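You operate a simulated robot arm through the tools that you are given. There is no shell and no other tool.

You run a simulated robot arm. Do the job below in one go: nothing can be reset, and whatever is moved stays where it is left.

Task
Put things in order on the top of the packing bench. At the end: the red reflector stands where the short blue case (marked "Drenkbaum") stood; the short blue case is on the green disc case (marked "Harmelto"); the blue corner guard stands where the white cup stood; the white cup stands where the red reflector stood; whatever was shut is shut again. Leave all else as you found it, and nothing knocked over.

The check looks at the end state, three seconds after you hand in, the way a careful person would. Anything else that was tipped, shoved, dropped, spilled or broken makes it a failure.

Robot
A 6-joint arm with a two-finger gripper, fixed in place. Base frame: the origin is at the foot of the arm, x ahead of it, y to its left, z up; the work surface is at about z = 0.006. Lengths are in m, angles in rad, forces in N, time in s.
With the tool pointing down near the work surface it reaches from about 0.24 to 0.62 m from the base axis. Its first joint turns from -1.152 to 1.152 rad. Payload 1.37 kg.
Tool frame: the origin (TCP) lies between the finger pads and is the grasp point; the fingertips stand 0.022 m ahead of it; z points along the fingers, y is the line along which they close. The gripper opens to 0.092 m; its body begins 0.065 m behind the TCP.
Orientation is that of the tool frame in the base frame, as [roll, pitch, yaw] about the fixed x, y, z axes, in that order (R = Rz(yaw) Ry(pitch) Rx(roll)). With the fingers straight down and closing along the base's y, the tool's x points along the base's -x, its y along +y and its z along -z.

Tools
- The arm moves only by the tool nudge_tool. Its arguments are lists of equal length, an entry for each row: "linear": the shift along the tool's x, y, z in m, a list of three; "dr": the turn, a rotation vector about the tool's x, y, z in rad, a list of three; "fingers": the finger opening in m, from 0 to 0.092. In form: {"linear": [[dx, dy, dz], ...], "dr": [[ax, ay, az], ...], "fingers": [fingers, ...]}. A call has 1 to 20 rows; each row shifts and turns the commanded pose from where the row before left it, along the tool's axes as they then stand. Rows are played at 5 a second. More than 0.05 m and 0.15 rad between two rows, or a gripper value outside its range, and nothing of the call is played. Where a pose cannot be reached the arm comes as near as it can. A force on the tool above 40 N (or 10 N above the force at the start of the call, whichever is more), or a blocked arm, ends the call early, and 0.2 s more pass. The fingers move at their own pace (about 0.0599 m/s each) and stop on an object; they squeeze with about 26 N. The grip force told is the motor's: it shows also when the fingers shut on nothing. Time passes only in rows, and 0.2 s behind the last, so rows that do not move let the fingers close. The reply holds the time, the measured pose of the TCP, the force on the tool along the base axes, the opening and the grip force, in the units named above and with some noise, with the torque about the TCP (base axes, N m) and any sound that the robot's microphone picked up.
- Cameras (640 x 400 px; columns grow to the right, rows downward): "scene" is fixed at [0.0094, -0.4211, 0.5738]; the picture's right is [0.88, -0.48, 0.00], its down [-0.29, -0.54, -0.79] and it looks along [0.38, 0.69, -0.61] (base axes); focal length 312 px, centre (320, 200). "wrist" rides on the gripper at [0.071, 0.019, -0.102] in the tool frame; the picture's right is [-0.26, 0.97, 0.00], its down [-0.75, -0.20, -0.62] and it looks along [-0.60, -0.16, 0.78] (tool axes); focal length 280 px, centre (320, 200). There is no depth. A picture from a camera that has moved, and an enlarged one, comes with that camera's place and axes in the base frame and with its lens. The place of the scene camera against the robot may be out by one fixed shift of up to 0.018 m in any direction.
- capture(camera): a new picture of that camera. No time passes.
- enlarge(camera, box): a new picture of the part [left, top, right, bottom] of that camera's present view, enlarged. No time passes.
- hand_in(): hands the job in; it is judged then, once.

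Places have to be worked out from the pictures, the camera data and where the tool is seen. Open the gripper and draw the arm clear of the work before you hand the job in, unless the task says otherwise.

The tools are called by a JSON object that holds its "api" and its "payload". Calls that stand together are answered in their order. nudge_tool: Moves the arm, as the interface text tells. Its arguments: {"type":"object","properties":{"linear":{"type":"array"},"dr":{"type":"array"},"fingers":{"type":"array"}},"required":["linear","dr","fingers"]} The other tools are called the same way: capture (camera) takes a picture; enlarge (camera, box) takes an enlarged picture of a part of a camera's view; hand_in () hands the job in.

At the start:

```text
time_s: 0.0
tcp_pos: [0.4233, 0.0942, 0.3284]
tcp_rot: [-3.141, 0.0, 3.14]
contact_force: [-0.1, -0.5, 0.2]
wrist_torque: [-0.02, -0.01, 0.01]
gripper_width: 0.092
gripper_force: 0.1
```

scene: 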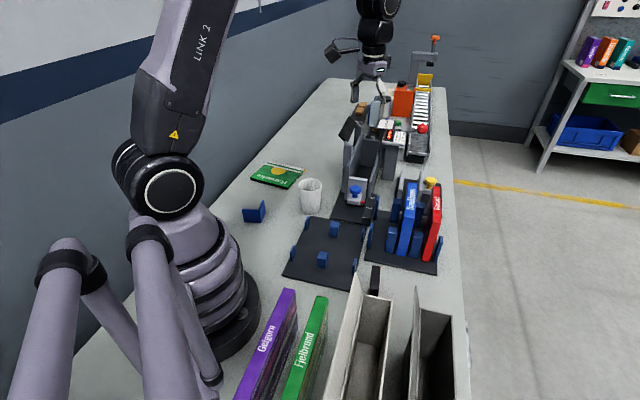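
wrist: 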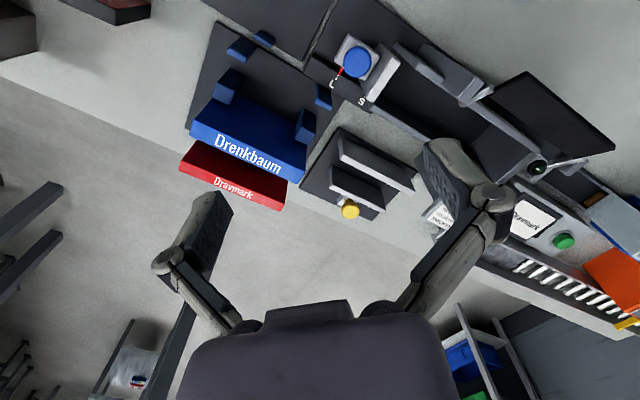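

I begin by looking closely at the scene, since I can't yet pick out every named object (red reflector, corner guard, short blue case).

{"api": "enlarge", "payload": {"camera": "scene", "box": [230, 130, 390, 230]}}

{"api": "enlarge", "payload": {"camera": "scene", "box": [320, 60, 480, 160]}}

{"api": "enlarge", "payload": {"camera": "scene", "box": [280, 170, 472, 290]}}

{"api": "enlarge", "payload": {"camera": "scene", "box": [230, 270, 470, 400]}}

{"api": "enlarge", "payload": {"camera": "wrist", "box": [160, 0, 480, 200]}}

{"api": "enlarge", "payload": {"camera": "wrist", "box": [400, 100, 640, 250]}}

```text
4.00 times, centred on (310, 180) of scene
camera zoom: at [0.0094, -0.4211, 0.5738], right [0.88, -0.48, 0.0], down [-0.29, -0.54, -0.79], along [0.38, 0.69, -0.61], focal length 1247 px, centre (360, 280)
```

zoom: 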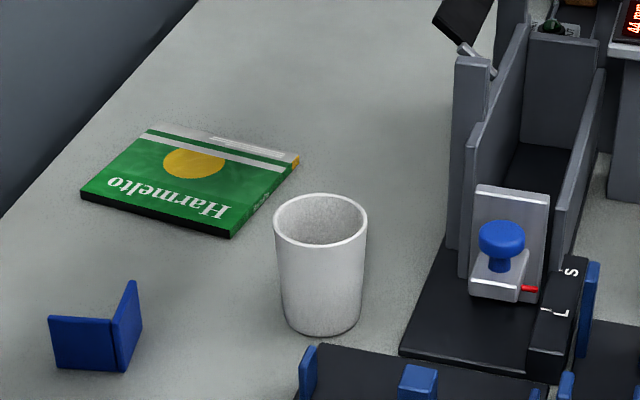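

```text
4.00 times, centred on (400, 110) of scene
camera zoom: at [0.0094, -0.4211, 0.5738], right [0.88, -0.48, 0.0], down [-0.29, -0.54, -0.79], along [0.38, 0.69, -0.61], focal length 1247 px, centre (0, 560)
```

zoom: 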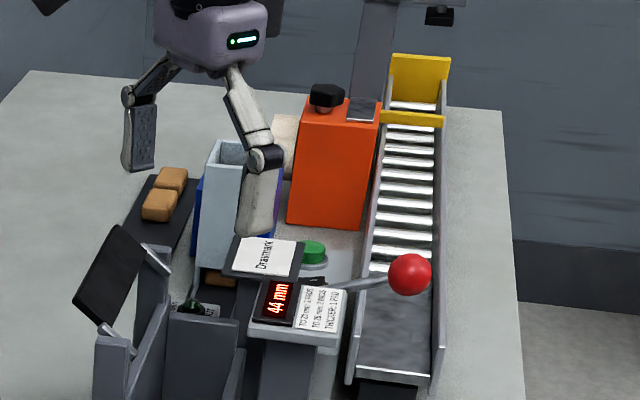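

```text
3.33 times, centred on (376, 230) of scene
camera zoom: at [0.0094, -0.4211, 0.5738], right [0.88, -0.48, 0.0], down [-0.29, -0.54, -0.79], along [0.38, 0.69, -0.61], focal length 1039 px, centre (133, 100)
```

zoom: 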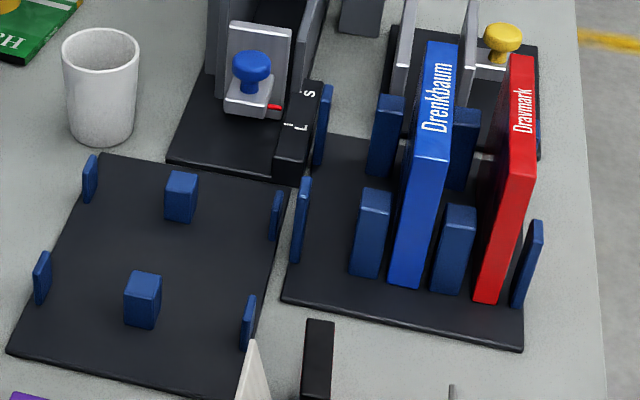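

```text
2.67 times, centred on (350, 335) of scene
camera zoom: at [0.0094, -0.4211, 0.5738], right [0.88, -0.48, 0.0], down [-0.29, -0.54, -0.79], along [0.38, 0.69, -0.61], focal length 831 px, centre (240, -160)
```

zoom: 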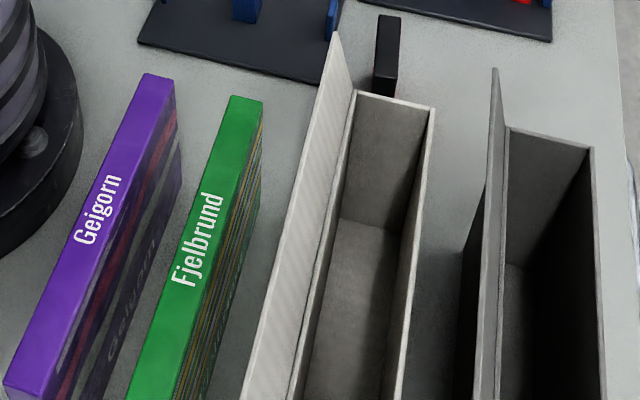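

```text
2.00 times, centred on (320, 100) of wrist
camera zoom: at [0.3526, 0.1135, 0.431], right [0.26, 0.97, 0.0], down [0.75, -0.2, 0.62], along [0.6, -0.16, -0.78], focal length 561 px, centre (320, 400)
```

zoom: 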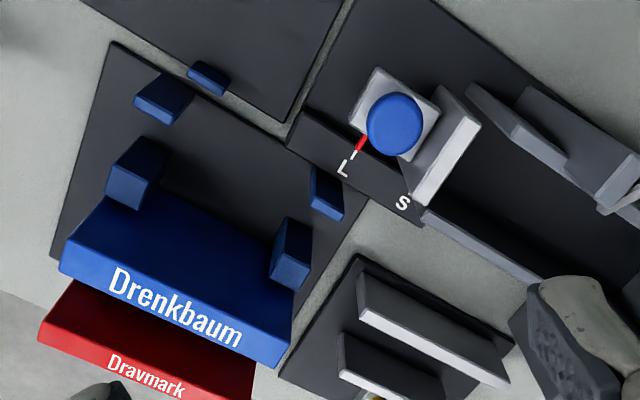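

```text
2.67 times, centred on (520, 175) of wrist
camera zoom: at [0.3526, 0.1135, 0.431], right [0.26, 0.97, 0.0], down [0.75, -0.2, 0.62], along [0.6, -0.16, -0.78], focal length 748 px, centre (-213, 267)
```

zoom: 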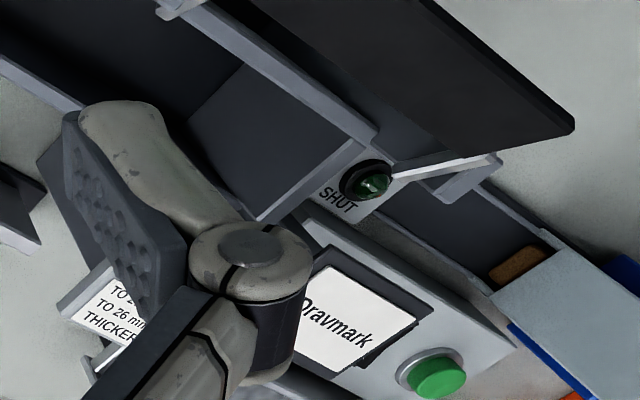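

I haven't found the red reflector yet, so I zoom into the remaining corners of both views.

{"api": "enlarge", "payload": {"camera": "wrist", "box": [0, 0, 160, 100]}}

{"api": "enlarge", "payload": {"camera": "wrist", "box": [420, 200, 640, 337]}}

{"api": "enlarge", "payload": {"camera": "scene", "box": [330, 85, 442, 155]}}

{"api": "enlarge", "payload": {"camera": "scene", "box": [320, 130, 416, 190]}}

{"api": "enlarge", "payload": {"camera": "scene", "box": [380, 160, 460, 210]}}

{"api": "enlarge", "payload": {"camera": "scene", "box": [330, 260, 480, 354]}}

```text
4.00 times, centred on (80, 50) of wrist
camera zoom: at [0.3526, 0.1135, 0.431], right [0.26, 0.97, 0.0], down [0.75, -0.2, 0.62], along [0.6, -0.16, -0.78], focal length 1122 px, centre (1280, 800)
```

zoom: 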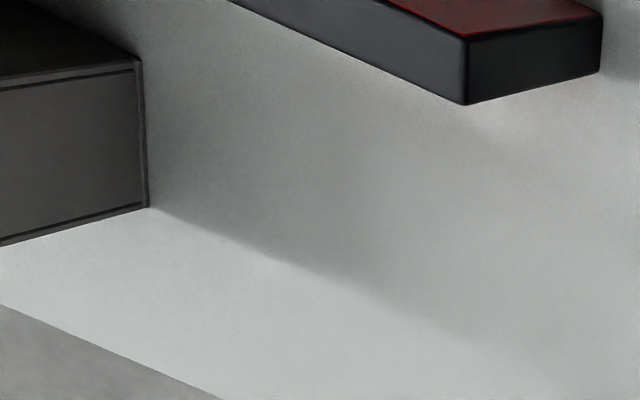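

```text
2.91 times, centred on (530, 268) of wrist
camera zoom: at [0.3526, 0.1135, 0.431], right [0.26, 0.97, 0.0], down [0.75, -0.2, 0.62], along [0.6, -0.16, -0.78], focal length 816 px, centre (-291, 1)
```

zoom: 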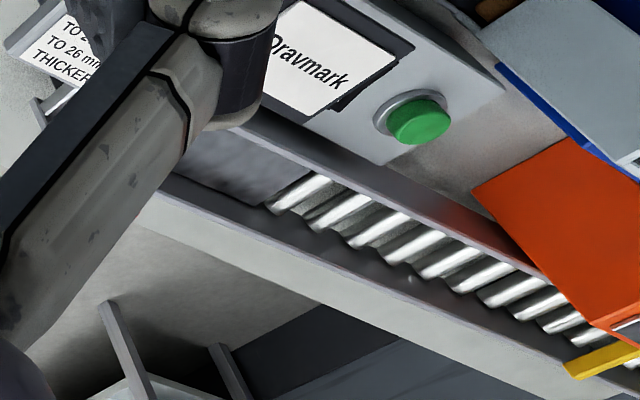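

```text
5.71 times, centred on (386, 120) of scene
camera zoom: at [0.0094, -0.4211, 0.5738], right [0.88, -0.48, 0.0], down [-0.29, -0.54, -0.79], along [0.38, 0.69, -0.61], focal length 1781 px, centre (-57, 657)
```

zoom: 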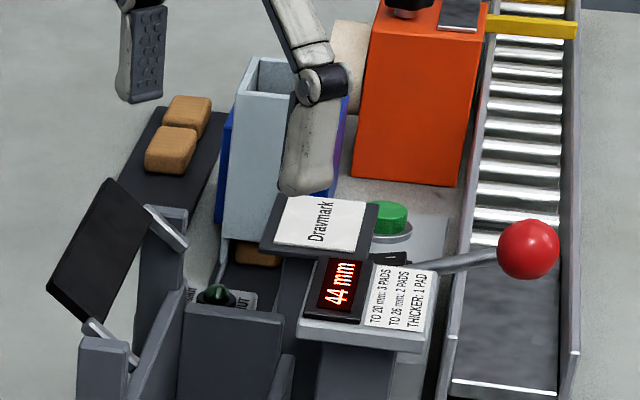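

```text
6.67 times, centred on (368, 160) of scene
camera zoom: at [0.0094, -0.4211, 0.5738], right [0.88, -0.48, 0.0], down [-0.29, -0.54, -0.79], along [0.38, 0.69, -0.61], focal length 2078 px, centre (0, 467)
```

zoom: 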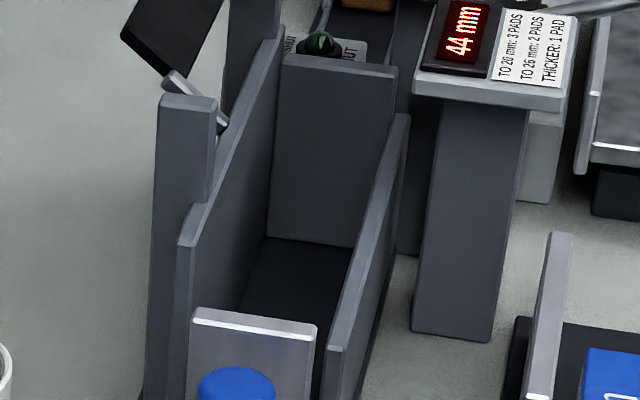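

```text
8.00 times, centred on (420, 185) of scene
camera zoom: at [0.0094, -0.4211, 0.5738], right [0.88, -0.48, 0.0], down [-0.29, -0.54, -0.79], along [0.38, 0.69, -0.61], focal length 2494 px, centre (-480, 320)
```

zoom: 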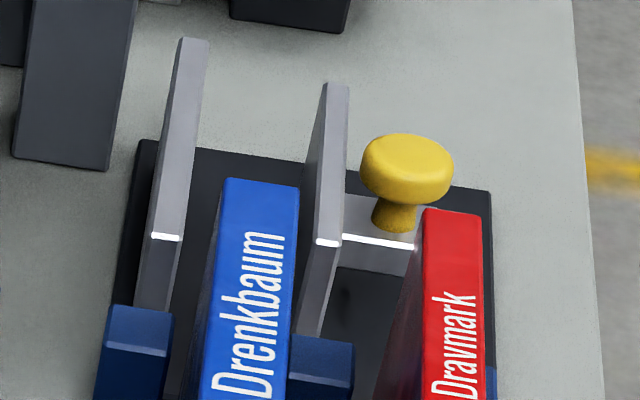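

```text
4.26 times, centred on (405, 307) of scene
camera zoom: at [0.0094, -0.4211, 0.5738], right [0.88, -0.48, 0.0], down [-0.29, -0.54, -0.79], along [0.38, 0.69, -0.61], focal length 1326 px, centre (-42, -255)
```

zoom: 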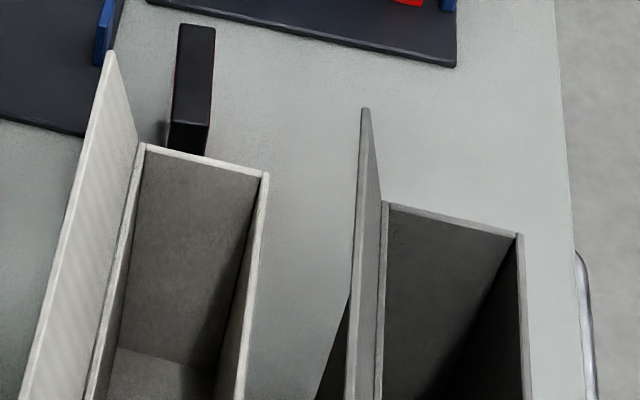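

The dark slab near scene pixel (375,280) has red faces, so that should be the reflector, standing upright at about (0.31,-0.10). The cup is near (0.315,0.20) and the L-shaped corner guard near (0.17,0.21). I move the wrist camera over the reflector area at height to look at it.

{"api": "nudge_tool", "payload": {"linear": [[0.02, -0.035, 0], [0.02, -0.035, 0], [0.02, -0.035, 0], [0.02, -0.035, 0], [0.02, -0.035, 0], [0, 0, 0]], "dr": [[0, 0, 0], [0, 0, 0], [0, 0, 0], [0, 0, 0], [0, 0, 0], [0, 0, 0]], "fingers": [0.092, 0.092, 0.092, 0.092, 0.092, 0.092]}}

{"api": "capture", "payload": {"camera": "wrist"}}

{"api": "capture", "payload": {"camera": "scene"}}

```text
time_s: 1.4
tcp_pos: [0.3202, -0.0823, 0.3284]
tcp_rot: [-3.141, 0.0, -3.14]
contact_force: [0.2, -0.8, 0.1]
wrist_torque: [-0.04, 0.0, 0.0]
gripper_width: 0.0922
gripper_force: 0.0
```

```text
taken
camera wrist: at [0.2498, -0.0628, 0.4304], right [0.26, 0.97, 0.0], down [0.75, -0.2, 0.63], along [0.6, -0.16, -0.78], focal length 280 px, centre (320, 200)
```

wrist: 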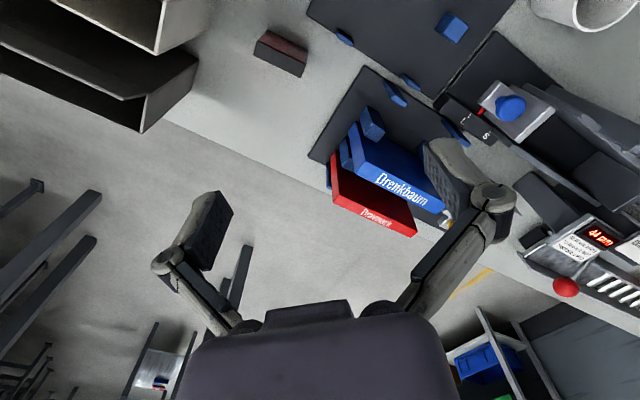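

```text
taken
```

scene: 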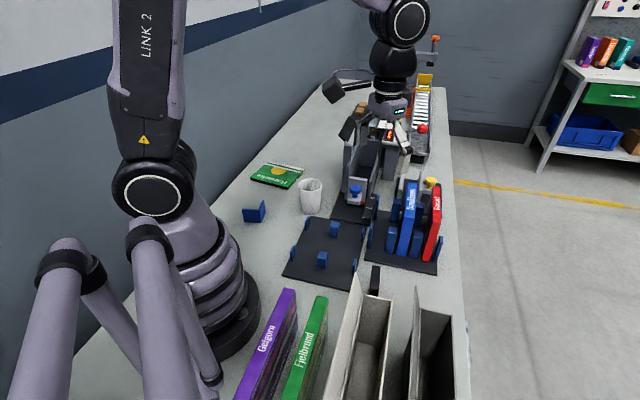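

The reflector block shows at about (280,55) in the wrist view. I enlarge that region and the rack holding the two cases.

{"api": "enlarge", "payload": {"camera": "wrist", "box": [220, 10, 380, 110]}}

{"api": "enlarge", "payload": {"camera": "wrist", "box": [300, 60, 492, 180]}}

{"api": "enlarge", "payload": {"camera": "wrist", "box": [0, 0, 320, 200]}}

{"api": "enlarge", "payload": {"camera": "scene", "box": [355, 165, 451, 285]}}

```text
4.00 times, centred on (300, 60) of wrist
camera zoom: at [0.2498, -0.0628, 0.4304], right [0.26, 0.97, 0.0], down [0.75, -0.2, 0.63], along [0.6, -0.16, -0.78], focal length 1122 px, centre (400, 760)
```

zoom: 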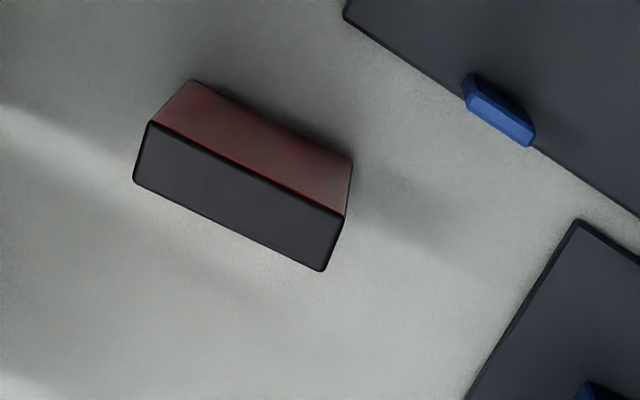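

```text
3.33 times, centred on (396, 120) of wrist
camera zoom: at [0.2498, -0.0628, 0.4304], right [0.26, 0.97, 0.0], down [0.75, -0.2, 0.63], along [0.6, -0.16, -0.78], focal length 935 px, centre (67, 467)
```

zoom: 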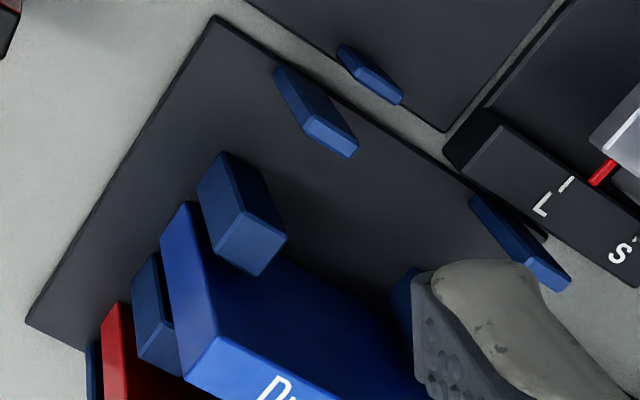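

```text
2.00 times, centred on (160, 100) of wrist
camera zoom: at [0.2498, -0.0628, 0.4304], right [0.26, 0.97, 0.0], down [0.75, -0.2, 0.63], along [0.6, -0.16, -0.78], focal length 561 px, centre (640, 400)
```

zoom: 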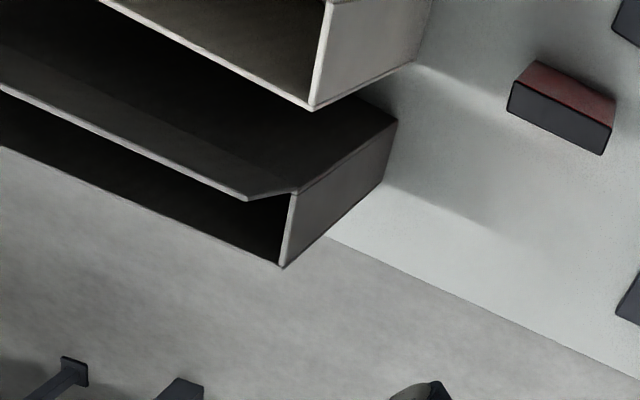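

```text
3.33 times, centred on (403, 225) of scene
camera zoom: at [0.0093, -0.4211, 0.5738], right [0.88, -0.48, 0.0], down [-0.29, -0.54, -0.79], along [0.38, 0.69, -0.61], focal length 1039 px, centre (43, 117)
```

zoom: 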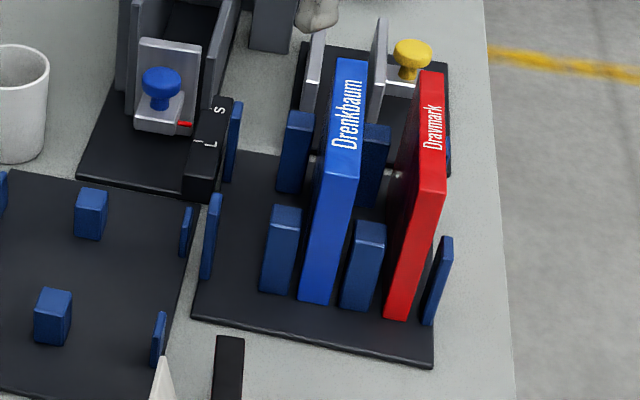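

The reflector measures about 0.057 × 0.016 × 0.078 m, centred near (0.3085,-0.125), with its long axis about 51° from x. The rack pad is turned about 45°. I turn the tool by 45° in place to look along the rack from above.

{"api": "nudge_tool", "payload": {"linear": [[0, 0, 0], [0, 0, 0], [0, 0, 0], [0, 0, 0], [0, 0, 0], [0, 0, 0], [0, 0, 0]], "dr": [[0, 0, -0.131], [0, 0, -0.131], [0, 0, -0.131], [0, 0, -0.131], [0, 0, -0.131], [0, 0, -0.131], [0, 0, 0]], "fingers": [0.092, 0.092, 0.092, 0.092, 0.092, 0.092, 0.092]}}

{"api": "capture", "payload": {"camera": "wrist"}}

```text
time_s: 3.0
tcp_pos: [0.3225, -0.082, 0.3292]
tcp_rot: [-3.141, 0.0, -2.353]
contact_force: [0.1, 0.3, -0.5]
wrist_torque: [0.02, 0.01, 0.02]
gripper_width: 0.092
gripper_force: 0.1
```

```text
taken
camera wrist: at [0.2594, -0.1175, 0.4313], right [-0.5, 0.87, 0.0], down [0.68, 0.39, 0.63], along [0.54, 0.31, -0.78], focal length 280 px, centre (320, 200)
```

wrist: 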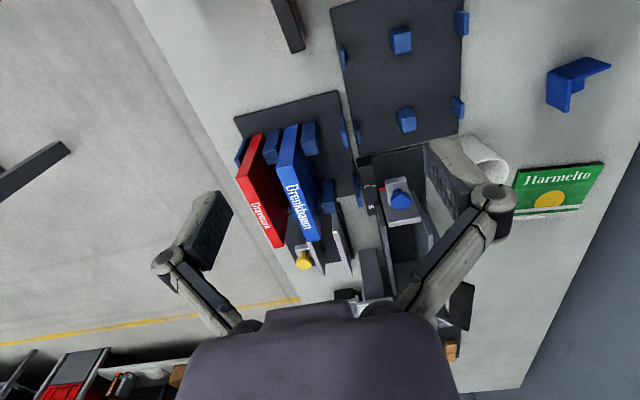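

This view shows the whole layout: rack with the two cases, corner guard, cup and the green case. I enlarge the relevant parts.

{"api": "enlarge", "payload": {"camera": "wrist", "box": [220, 80, 380, 180]}}

{"api": "enlarge", "payload": {"camera": "wrist", "box": [220, 170, 380, 270]}}

{"api": "enlarge", "payload": {"camera": "wrist", "box": [448, 40, 640, 240]}}

{"api": "enlarge", "payload": {"camera": "wrist", "box": [320, 130, 480, 310]}}

```text
4.00 times, centred on (300, 130) of wrist
camera zoom: at [0.2594, -0.1175, 0.4313], right [-0.5, 0.87, 0.0], down [0.68, 0.39, 0.63], along [0.54, 0.31, -0.78], focal length 1122 px, centre (400, 480)
```

zoom: 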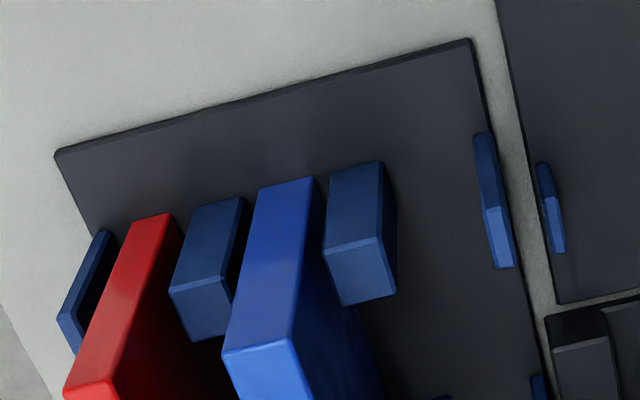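

```text
4.00 times, centred on (300, 220) of wrist
camera zoom: at [0.2594, -0.1175, 0.4313], right [-0.5, 0.87, 0.0], down [0.68, 0.39, 0.63], along [0.54, 0.31, -0.78], focal length 1122 px, centre (400, 120)
```

zoom: 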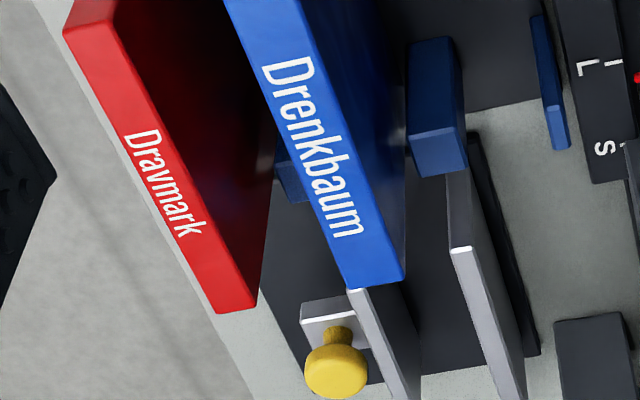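

```text
2.00 times, centred on (544, 140) of wrist
camera zoom: at [0.2594, -0.1175, 0.4313], right [-0.5, 0.87, 0.0], down [0.68, 0.39, 0.63], along [0.54, 0.31, -0.78], focal length 561 px, centre (-128, 320)
```

zoom: 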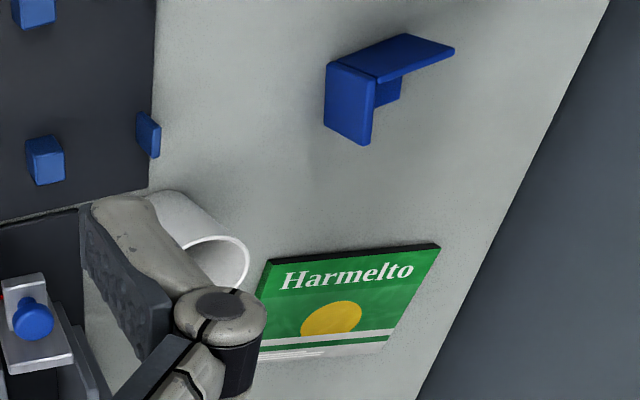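

```text
2.22 times, centred on (400, 220) of wrist
camera zoom: at [0.2594, -0.1175, 0.4313], right [-0.5, 0.87, 0.0], down [0.68, 0.39, 0.63], along [0.54, 0.31, -0.78], focal length 623 px, centre (142, 156)
```

zoom: 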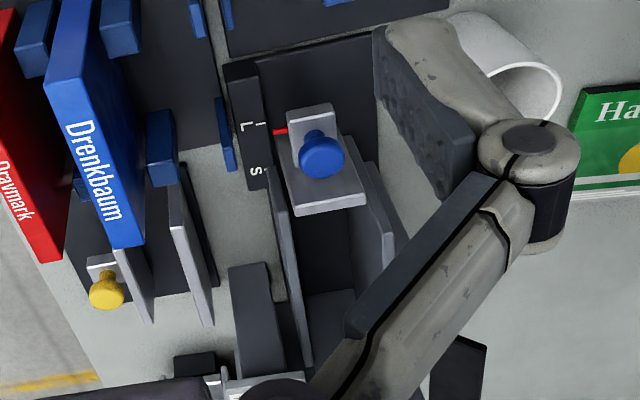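

The Drenkbaum case measures about 0.139 × 0.0235 × 0.12 m, standing in the middle lane with its centre near (0.491,-0.014). The lanes run at 45°. Next I move over the cup, guard and green case area to measure those.

{"api": "nudge_tool", "payload": {"linear": [[-0.0186, 0.0401, 0], [-0.0186, 0.0401, 0], [-0.0186, 0.0401, 0], [-0.0186, 0.0401, 0], [-0.0186, 0.0401, 0], [-0.0186, 0.0401, 0], [-0.0186, 0.0401, 0], [-0.0186, 0.0401, 0], [0, 0, 0]], "dr": [[0, 0, 0], [0, 0, 0], [0, 0, 0], [0, 0, 0], [0, 0, 0], [0, 0, 0], [0, 0, 0], [0, 0, 0], [0, 0, 0]], "fingers": [0.092, 0.092, 0.092, 0.092, 0.092, 0.092, 0.092, 0.092, 0.092]}}

{"api": "capture", "payload": {"camera": "wrist"}}

```text
time_s: 5.0
tcp_pos: [0.2012, 0.2513, 0.3282]
tcp_rot: [-3.141, -0.001, -2.357]
contact_force: [0.8, -0.2, 0.1]
wrist_torque: [0.03, 0.01, 0.01]
gripper_width: 0.0922
gripper_force: 0.1
```

```text
taken
camera wrist: at [0.137, 0.2145, 0.43], right [-0.5, 0.87, 0.0], down [0.68, 0.39, 0.63], along [0.54, 0.31, -0.78], focal length 280 px, centre (320, 200)
```

wrist: 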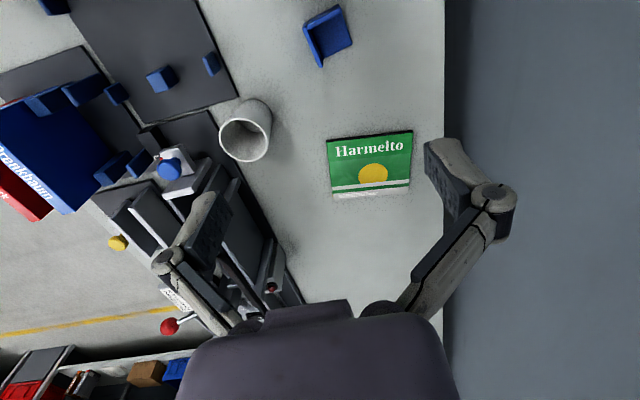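

I now have a clear view of guard, cup and the green case; I enlarge each to measure.

{"api": "enlarge", "payload": {"camera": "wrist", "box": [280, 0, 376, 80]}}

{"api": "enlarge", "payload": {"camera": "wrist", "box": [192, 80, 320, 180]}}

{"api": "enlarge", "payload": {"camera": "wrist", "box": [304, 110, 464, 210]}}

{"api": "enlarge", "payload": {"camera": "wrist", "box": [0, 60, 240, 260]}}

```text
5.00 times, centred on (328, 40) of wrist
camera zoom: at [0.137, 0.2145, 0.43], right [-0.5, 0.87, 0.0], down [0.68, 0.39, 0.63], along [0.54, 0.31, -0.78], focal length 1402 px, centre (280, 1000)
```

zoom: 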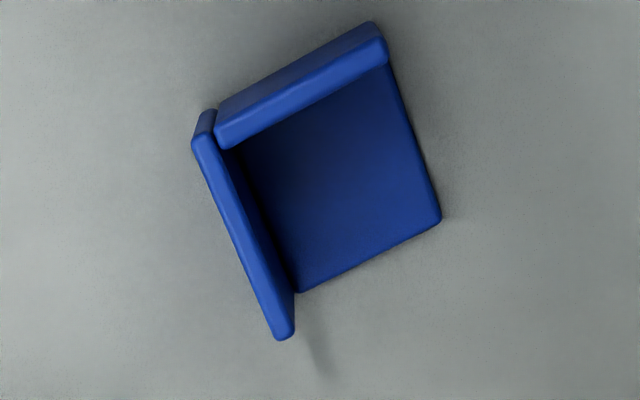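

```text
4.00 times, centred on (256, 130) of wrist
camera zoom: at [0.137, 0.2145, 0.43], right [-0.5, 0.87, 0.0], down [0.68, 0.39, 0.63], along [0.54, 0.31, -0.78], focal length 1122 px, centre (576, 480)
```

zoom: 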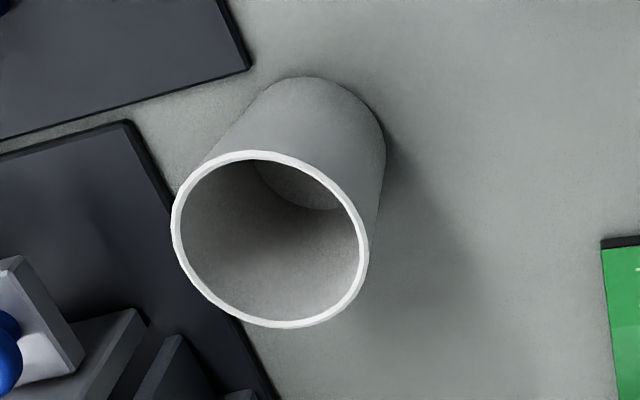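

```text
4.00 times, centred on (384, 160) of wrist
camera zoom: at [0.137, 0.2145, 0.43], right [-0.5, 0.87, 0.0], down [0.68, 0.39, 0.63], along [0.54, 0.31, -0.78], focal length 1122 px, centre (64, 360)
```

zoom: 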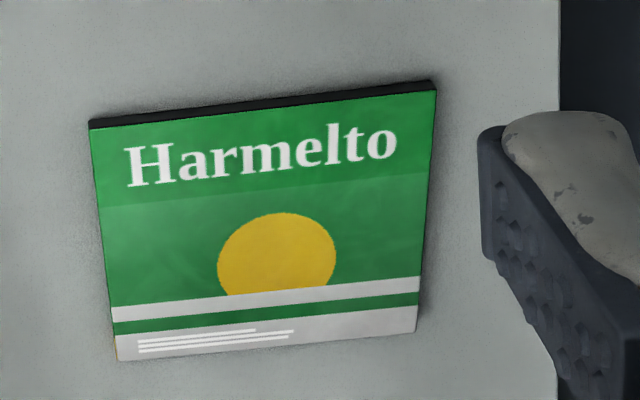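

```text
2.00 times, centred on (120, 160) of wrist
camera zoom: at [0.137, 0.2145, 0.43], right [-0.5, 0.87, 0.0], down [0.68, 0.39, 0.63], along [0.54, 0.31, -0.78], focal length 561 px, centre (720, 280)
```

zoom: 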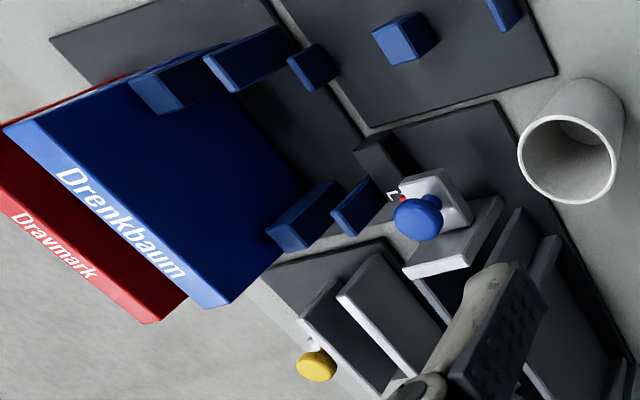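

Measured: cup centre ≈ (0.335,0.210), top z ≈ 0.088, rim ≈ 0.065 across. The guard is a floor plate with two walls, centred ≈ (0.179,0.2545). The green case lies flat, centre ≈ (0.320,0.4195), top z ≈ 0.016. I now go above the Drenkbaum case for a close check before grasping it.

{"api": "nudge_tool", "payload": {"linear": [[-0.0019, -0.0436, 0], [-0.0019, -0.0436, 0], [-0.0019, -0.0436, 0], [-0.0019, -0.0436, 0], [-0.0019, -0.0436, 0], [-0.0019, -0.0436, 0], [-0.0019, -0.0436, 0], [-0.0019, -0.0436, 0], [-0.0019, -0.0436, 0], [0, 0, 0.03], [0, 0, 0.03], [0, 0, 0]], "dr": [[0, 0, 0], [0, 0, 0], [0, 0, 0], [0, 0, 0], [0, 0, 0], [0, 0, 0], [0, 0, 0], [0, 0, 0], [0, 0, 0], [0, 0, 0], [0, 0, 0], [0, 0, 0]], "fingers": [0.092, 0.092, 0.092, 0.092, 0.092, 0.092, 0.092, 0.092, 0.092, 0.05, 0.05, 0.05]}}

{"api": "capture", "payload": {"camera": "wrist"}}

{"api": "capture", "payload": {"camera": "scene"}}

```text
time_s: 7.6
tcp_pos: [0.4925, -0.0142, 0.2691]
tcp_rot: [3.141, 0.0, -2.355]
contact_force: [0.2, 0.0, -0.2]
wrist_torque: [0.01, -0.03, 0.0]
gripper_width: 0.0498
gripper_force: 0.1
```

```text
taken
camera wrist: at [0.428, -0.0516, 0.3705], right [-0.5, 0.87, 0.0], down [0.68, 0.39, 0.63], along [0.54, 0.31, -0.78], focal length 280 px, centre (320, 200)
```

wrist: 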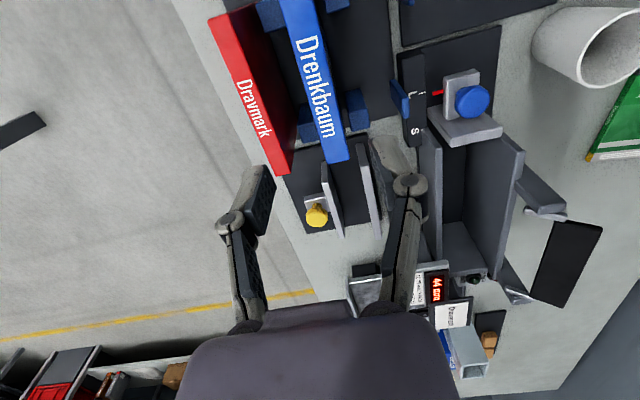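

```text
taken
```

scene: 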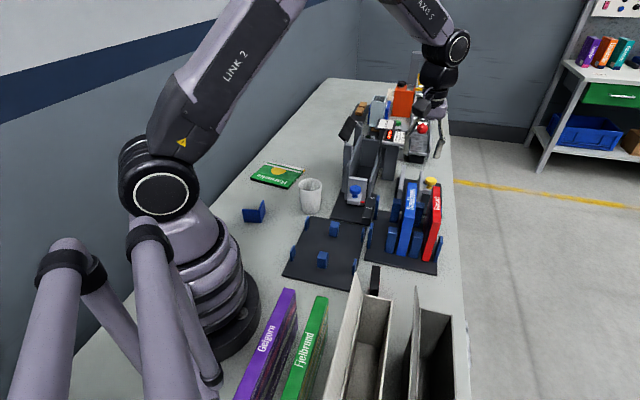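

The gripper is above the case with opening 0.05. I zoom on the fingers and the case to check alignment and finger geometry.

{"api": "enlarge", "payload": {"camera": "wrist", "box": [200, 120, 440, 320]}}

{"api": "enlarge", "payload": {"camera": "wrist", "box": [200, 0, 400, 180]}}

{"api": "enlarge", "payload": {"camera": "scene", "box": [380, 20, 480, 200]}}

{"api": "enlarge", "payload": {"camera": "wrist", "box": [380, 30, 620, 390]}}

```text
2.00 times, centred on (320, 220) of wrist
camera zoom: at [0.428, -0.0516, 0.3705], right [-0.5, 0.87, 0.0], down [0.68, 0.39, 0.63], along [0.54, 0.31, -0.78], focal length 561 px, centre (320, 160)
```

zoom: 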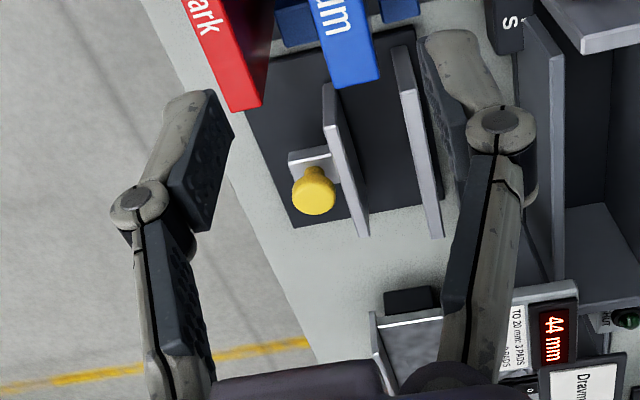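

```text
2.22 times, centred on (300, 90) of wrist
camera zoom: at [0.428, -0.0516, 0.3705], right [-0.5, 0.87, 0.0], down [0.68, 0.39, 0.63], along [0.54, 0.31, -0.78], focal length 623 px, centre (364, 444)
```

zoom: 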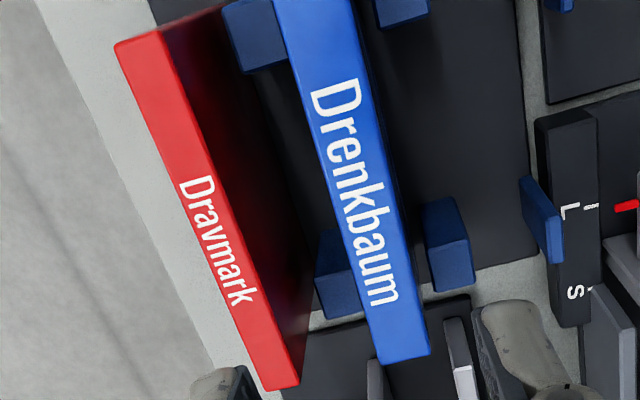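

```text
2.22 times, centred on (430, 110) of scene
camera zoom: at [0.0094, -0.4211, 0.5738], right [0.88, -0.48, 0.0], down [-0.29, -0.54, -0.79], along [0.38, 0.69, -0.61], focal length 693 px, centre (76, 400)
```

zoom: 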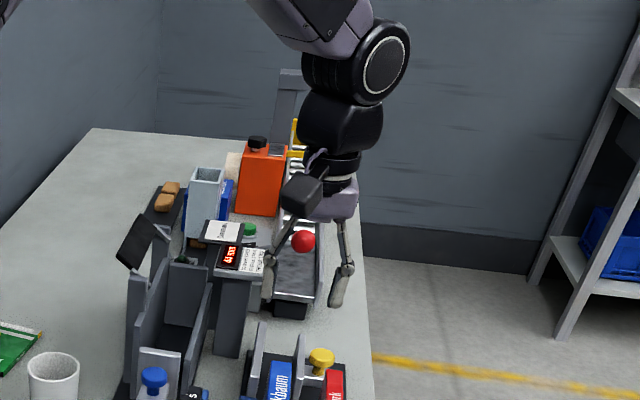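

```text
1.11 times, centred on (500, 210) of wrist
camera zoom: at [0.428, -0.0516, 0.3705], right [-0.5, 0.87, 0.0], down [0.68, 0.39, 0.63], along [0.54, 0.31, -0.78], focal length 312 px, centre (120, 189)
```

zoom: 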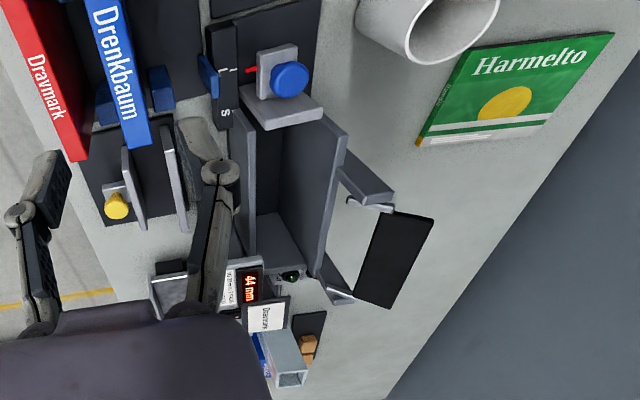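

The case spine centre lies within about 1 mm of the TCP axis, and the gap to the red case is about 0.034–0.038 m. I narrow the fingers to 0.038 and descend to z ≈ 0.155 first, so the fingertips are just at the spine top.

{"api": "nudge_tool", "payload": {"linear": [[0, 0, 0], [0, 0, 0.03], [0, 0, 0.03], [0, 0, 0.03], [0, 0, 0.02], [0, 0, 0]], "dr": [[0, 0, 0], [0, 0, 0], [0, 0, 0], [0, 0, 0], [0, 0, 0], [0, 0, 0]], "fingers": [0.038, 0.038, 0.038, 0.038, 0.038, 0.038]}}

{"api": "capture", "payload": {"camera": "wrist"}}

{"api": "enlarge", "payload": {"camera": "scene", "box": [360, 100, 480, 280]}}

```text
time_s: 9.0
tcp_pos: [0.4884, -0.0149, 0.1585]
tcp_rot: [3.141, 0.001, -2.356]
contact_force: [-0.3, 0.4, 0.3]
wrist_torque: [0.01, 0.0, -0.03]
gripper_width: 0.038
gripper_force: 0.1
```

```text
taken
camera wrist: at [0.4258, -0.0513, 0.2603], right [-0.5, 0.87, 0.0], down [0.68, 0.39, 0.63], along [0.54, 0.31, -0.78], focal length 280 px, centre (320, 200)
```

wrist: 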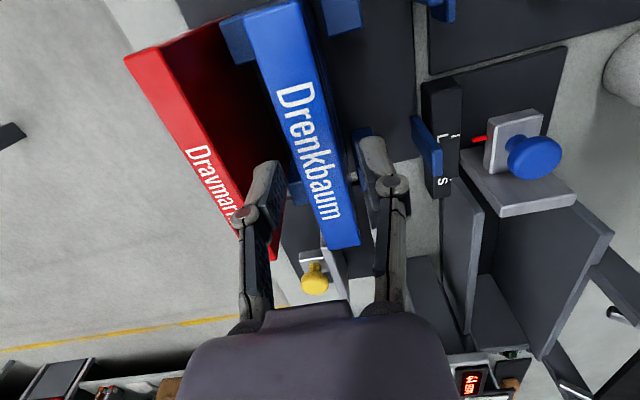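

```text
2.22 times, centred on (420, 190) of scene
camera zoom: at [0.0094, -0.4211, 0.5738], right [0.88, -0.48, 0.0], down [-0.29, -0.54, -0.79], along [0.38, 0.69, -0.61], focal length 693 px, centre (98, 222)
```

zoom: 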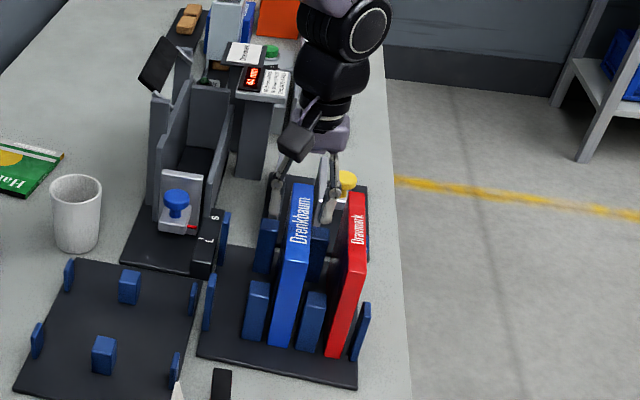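

The fingers straddle the spine, with the case about 2 mm toward tool −y. I zoom to check the left finger's clearance to the red case before going lower.

{"api": "enlarge", "payload": {"camera": "wrist", "box": [200, 100, 440, 300]}}

{"api": "enlarge", "payload": {"camera": "scene", "box": [380, 150, 460, 210]}}

```text
2.00 times, centred on (320, 200) of wrist
camera zoom: at [0.4258, -0.0513, 0.2603], right [-0.5, 0.87, 0.0], down [0.68, 0.39, 0.63], along [0.54, 0.31, -0.78], focal length 561 px, centre (320, 200)
```

zoom: 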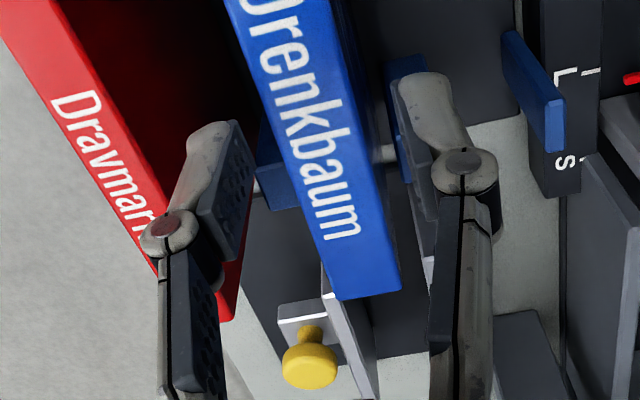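

```text
6.67 times, centred on (420, 180) of scene
camera zoom: at [0.0094, -0.4211, 0.5738], right [0.88, -0.48, 0.0], down [-0.29, -0.54, -0.79], along [0.38, 0.69, -0.61], focal length 2078 px, centre (-347, 333)
```

zoom: 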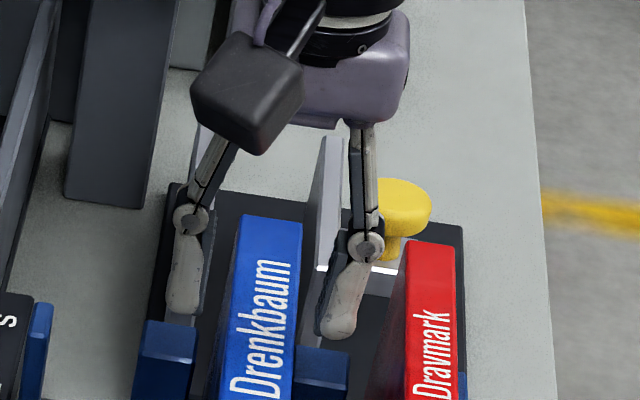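

Clearance looks fine on both sides. I descend to TCP z ≈ 0.122 with a 2 mm lateral correction, then close on the case.

{"api": "nudge_tool", "payload": {"linear": [[0, -0.002, 0.018], [0, 0, 0.018], [0, 0, 0], [0, 0, 0], [0, 0, 0], [0, 0, 0]], "dr": [[0, 0, 0], [0, 0, 0], [0, 0, 0], [0, 0, 0], [0, 0, 0], [0, 0, 0]], "fingers": [0.038, 0.038, 0.038, 0.01, 0.01, 0.01]}}

{"api": "capture", "payload": {"camera": "wrist"}}

{"api": "enlarge", "payload": {"camera": "scene", "box": [360, 120, 480, 280]}}

```text
time_s: 10.4
tcp_pos: [0.4907, -0.0146, 0.1247]
tcp_rot: [-3.14, 0.002, -2.355]
contact_force: [-0.1, -0.1, -0.2]
wrist_torque: [0.05, -0.04, -0.01]
gripper_width: 0.0234
gripper_force: 25.7
```

```text
taken
camera wrist: at [0.4282, -0.051, 0.2257], right [-0.5, 0.87, 0.0], down [0.68, 0.39, 0.63], along [0.54, 0.31, -0.78], focal length 280 px, centre (320, 200)
```

wrist: 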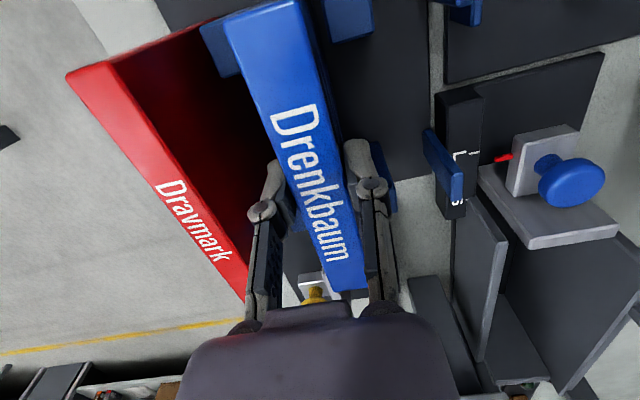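

```text
2.50 times, centred on (420, 200) of scene
camera zoom: at [0.0094, -0.4211, 0.5738], right [0.88, -0.48, 0.0], down [-0.29, -0.54, -0.79], along [0.38, 0.69, -0.61], focal length 779 px, centre (70, 200)
```

zoom: 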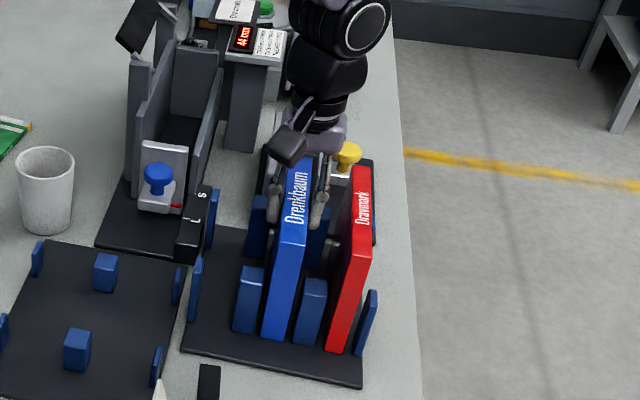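

The case is gripped (width 0.0234, 25.7 N). I lift gently by 0.03 m and check that it comes alone and level.

{"api": "nudge_tool", "payload": {"linear": [[0, 0, -0.01], [0, 0, -0.01], [0, 0, -0.01], [0, 0, 0]], "dr": [[0, 0, 0], [0, 0, 0], [0, 0, 0], [0, 0, 0]], "fingers": [0.01, 0.01, 0.01, 0.01]}}

{"api": "enlarge", "payload": {"camera": "scene", "box": [360, 100, 480, 280]}}

{"api": "capture", "payload": {"camera": "wrist"}}

```text
time_s: 11.4
tcp_pos: [0.4911, -0.0154, 0.1534]
tcp_rot: [3.14, -0.001, -2.355]
contact_force: [0.0, -0.5, -1.8]
wrist_torque: [0.0, 0.01, 0.0]
gripper_width: 0.0235
gripper_force: 25.9
```

```text
2.22 times, centred on (420, 190) of scene
camera zoom: at [0.0094, -0.4211, 0.5738], right [0.88, -0.48, 0.0], down [-0.29, -0.54, -0.79], along [0.38, 0.69, -0.61], focal length 693 px, centre (98, 222)
```

zoom: 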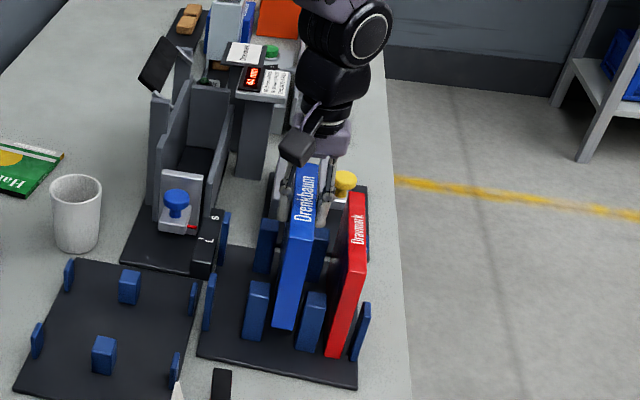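

```text
taken
camera wrist: at [0.4275, -0.0525, 0.2552], right [-0.5, 0.87, 0.0], down [0.68, 0.39, 0.63], along [0.54, 0.31, -0.78], focal length 280 px, centre (320, 200)
```

wrist: 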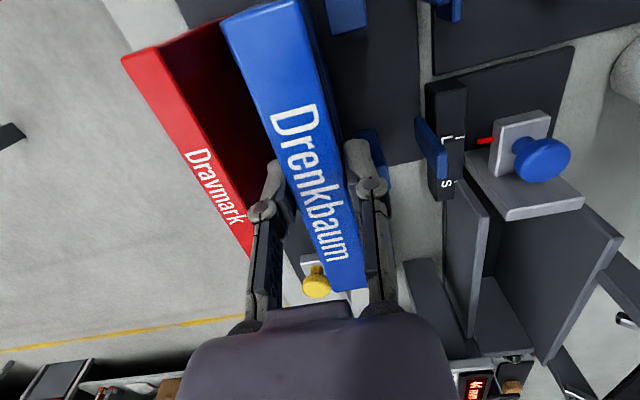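

The case hangs straight and free (about 1.8 N). I raise it to z ≈ 0.32 and carry it on an inside arc, over the low items, to above the green case.

{"api": "nudge_tool", "payload": {"linear": [[0, 0, -0.0334], [0, 0, -0.0334], [0, 0, -0.0334], [0, 0, -0.0334], [0, 0, -0.0334], [0.0063, 0.04, 0], [0.0063, 0.04, 0], [0.0063, 0.04, 0], [0.0063, 0.04, 0], [-0.0265, 0.0335, 0], [-0.0265, 0.0335, 0], [-0.0265, 0.0335, 0], [-0.0265, 0.0335, 0], [-0.0265, 0.0335, 0], [-0.0265, 0.0335, 0], [-0.0265, 0.0335, 0], [-0.0265, 0.0335, 0], [0, 0, 0]], "dr": [[0, 0, 0], [0, 0, 0], [0, 0, 0], [0, 0, 0], [0, 0, 0], [0, 0, 0], [0, 0, 0], [0, 0, 0], [0, 0, 0], [0, 0, 0], [0, 0, 0], [0, 0, 0], [0, 0, 0], [0, 0, 0], [0, 0, 0], [0, 0, 0], [0, 0, 0], [0, 0, 0]], "fingers": [0.01, 0.01, 0.01, 0.01, 0.01, 0.01, 0.01, 0.01, 0.01, 0.01, 0.01, 0.01, 0.01, 0.01, 0.01, 0.01, 0.01, 0.01]}}

{"api": "capture", "payload": {"camera": "scene"}}

{"api": "capture", "payload": {"camera": "wrist"}}

```text
time_s: 15.2
tcp_pos: [0.3233, 0.4202, 0.3173]
tcp_rot: [-3.14, -0.001, -2.355]
contact_force: [-0.3, -0.4, -1.5]
wrist_torque: [0.02, 0.03, -0.02]
gripper_width: 0.0234
gripper_force: 26.0
```

```text
taken
```

scene: 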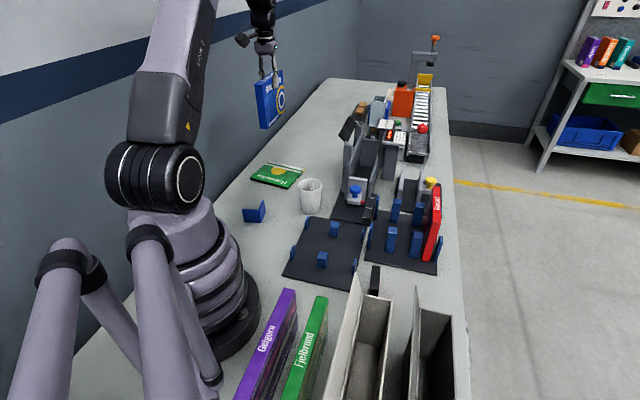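

```text
taken
camera wrist: at [0.2608, 0.3839, 0.4192], right [-0.5, 0.87, 0.0], down [0.68, 0.39, 0.62], along [0.54, 0.31, -0.78], focal length 280 px, centre (320, 200)
```

wrist: 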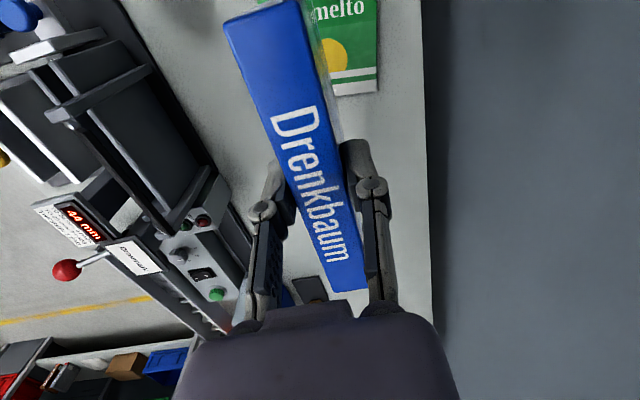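

The case is above the green one. I align it with the green case's short side (−8.4°) and descend to z ≈ 0.155, leaving about 2 cm clearance, then check the pictures.

{"api": "nudge_tool", "payload": {"linear": [[0, 0, 0], [0, 0, 0], [0, 0, 0.033], [0, 0, 0.033], [0, 0, 0.033], [0, 0, 0.033], [0, 0, 0.03], [0, 0, 0]], "dr": [[0, 0, 0.0735], [0, 0, 0.0735], [0, 0, 0], [0, 0, 0], [0, 0, 0], [0, 0, 0], [0, 0, 0], [0, 0, 0]], "fingers": [0.01, 0.01, 0.01, 0.01, 0.01, 0.01, 0.01, 0.01]}}

{"api": "enlarge", "payload": {"camera": "scene", "box": [210, 80, 350, 220]}}

{"api": "capture", "payload": {"camera": "wrist"}}

```text
time_s: 17.0
tcp_pos: [0.3207, 0.4211, 0.1595]
tcp_rot: [-3.141, -0.001, -2.504]
contact_force: [0.8, 0.7, -1.9]
wrist_torque: [0.0, 0.0, 0.01]
gripper_width: 0.0237
gripper_force: 26.3
```

```text
2.86 times, centred on (280, 150) of scene
camera zoom: at [0.0094, -0.4211, 0.5738], right [0.88, -0.48, 0.0], down [-0.29, -0.54, -0.79], along [0.38, 0.69, -0.61], focal length 890 px, centre (434, 343)
```

zoom: 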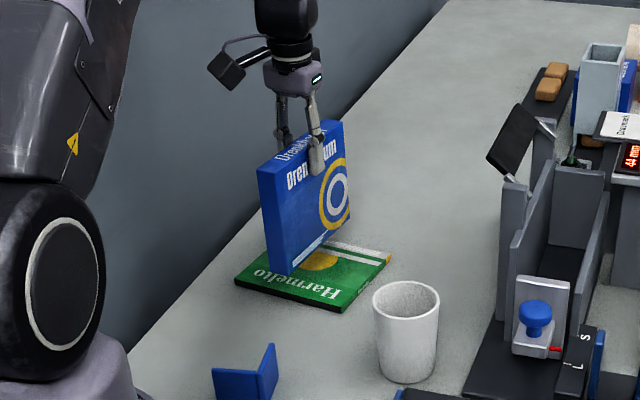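

```text
taken
camera wrist: at [0.2531, 0.3933, 0.2604], right [-0.37, 0.93, 0.0], down [0.73, 0.29, 0.63], along [0.58, 0.23, -0.78], focal length 280 px, centre (320, 200)
```

wrist: 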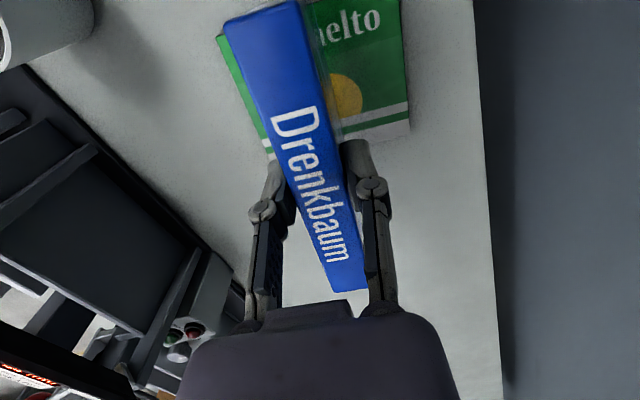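

The case is centred over the green one with a couple of centimetres of clearance. I lower by 0.018, then in small steps, watching the force.

{"api": "nudge_tool", "payload": {"linear": [[0, 0, 0.009], [0, 0, 0.009], [0, 0, 0.003], [0, 0, 0]], "dr": [[0, 0, 0], [0, 0, 0], [0, 0, 0], [0, 0, 0]], "fingers": [0.01, 0.01, 0.01, 0.01]}}

{"api": "enlarge", "payload": {"camera": "scene", "box": [240, 100, 320, 200]}}

```text
time_s: 18.0
tcp_pos: [0.3201, 0.4206, 0.1374]
tcp_rot: [3.14, 0.001, -2.504]
contact_force: [-0.9, -0.7, -2.8]
wrist_torque: [0.01, 0.0, 0.0]
gripper_width: 0.0239
gripper_force: 25.9
```

```text
4.00 times, centred on (280, 150) of scene
camera zoom: at [0.0094, -0.4211, 0.5738], right [0.88, -0.48, 0.0], down [-0.29, -0.54, -0.79], along [0.38, 0.69, -0.61], focal length 1247 px, centre (480, 400)
```

zoom: 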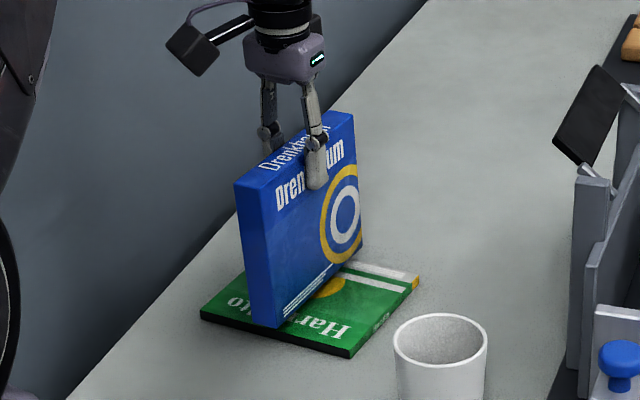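

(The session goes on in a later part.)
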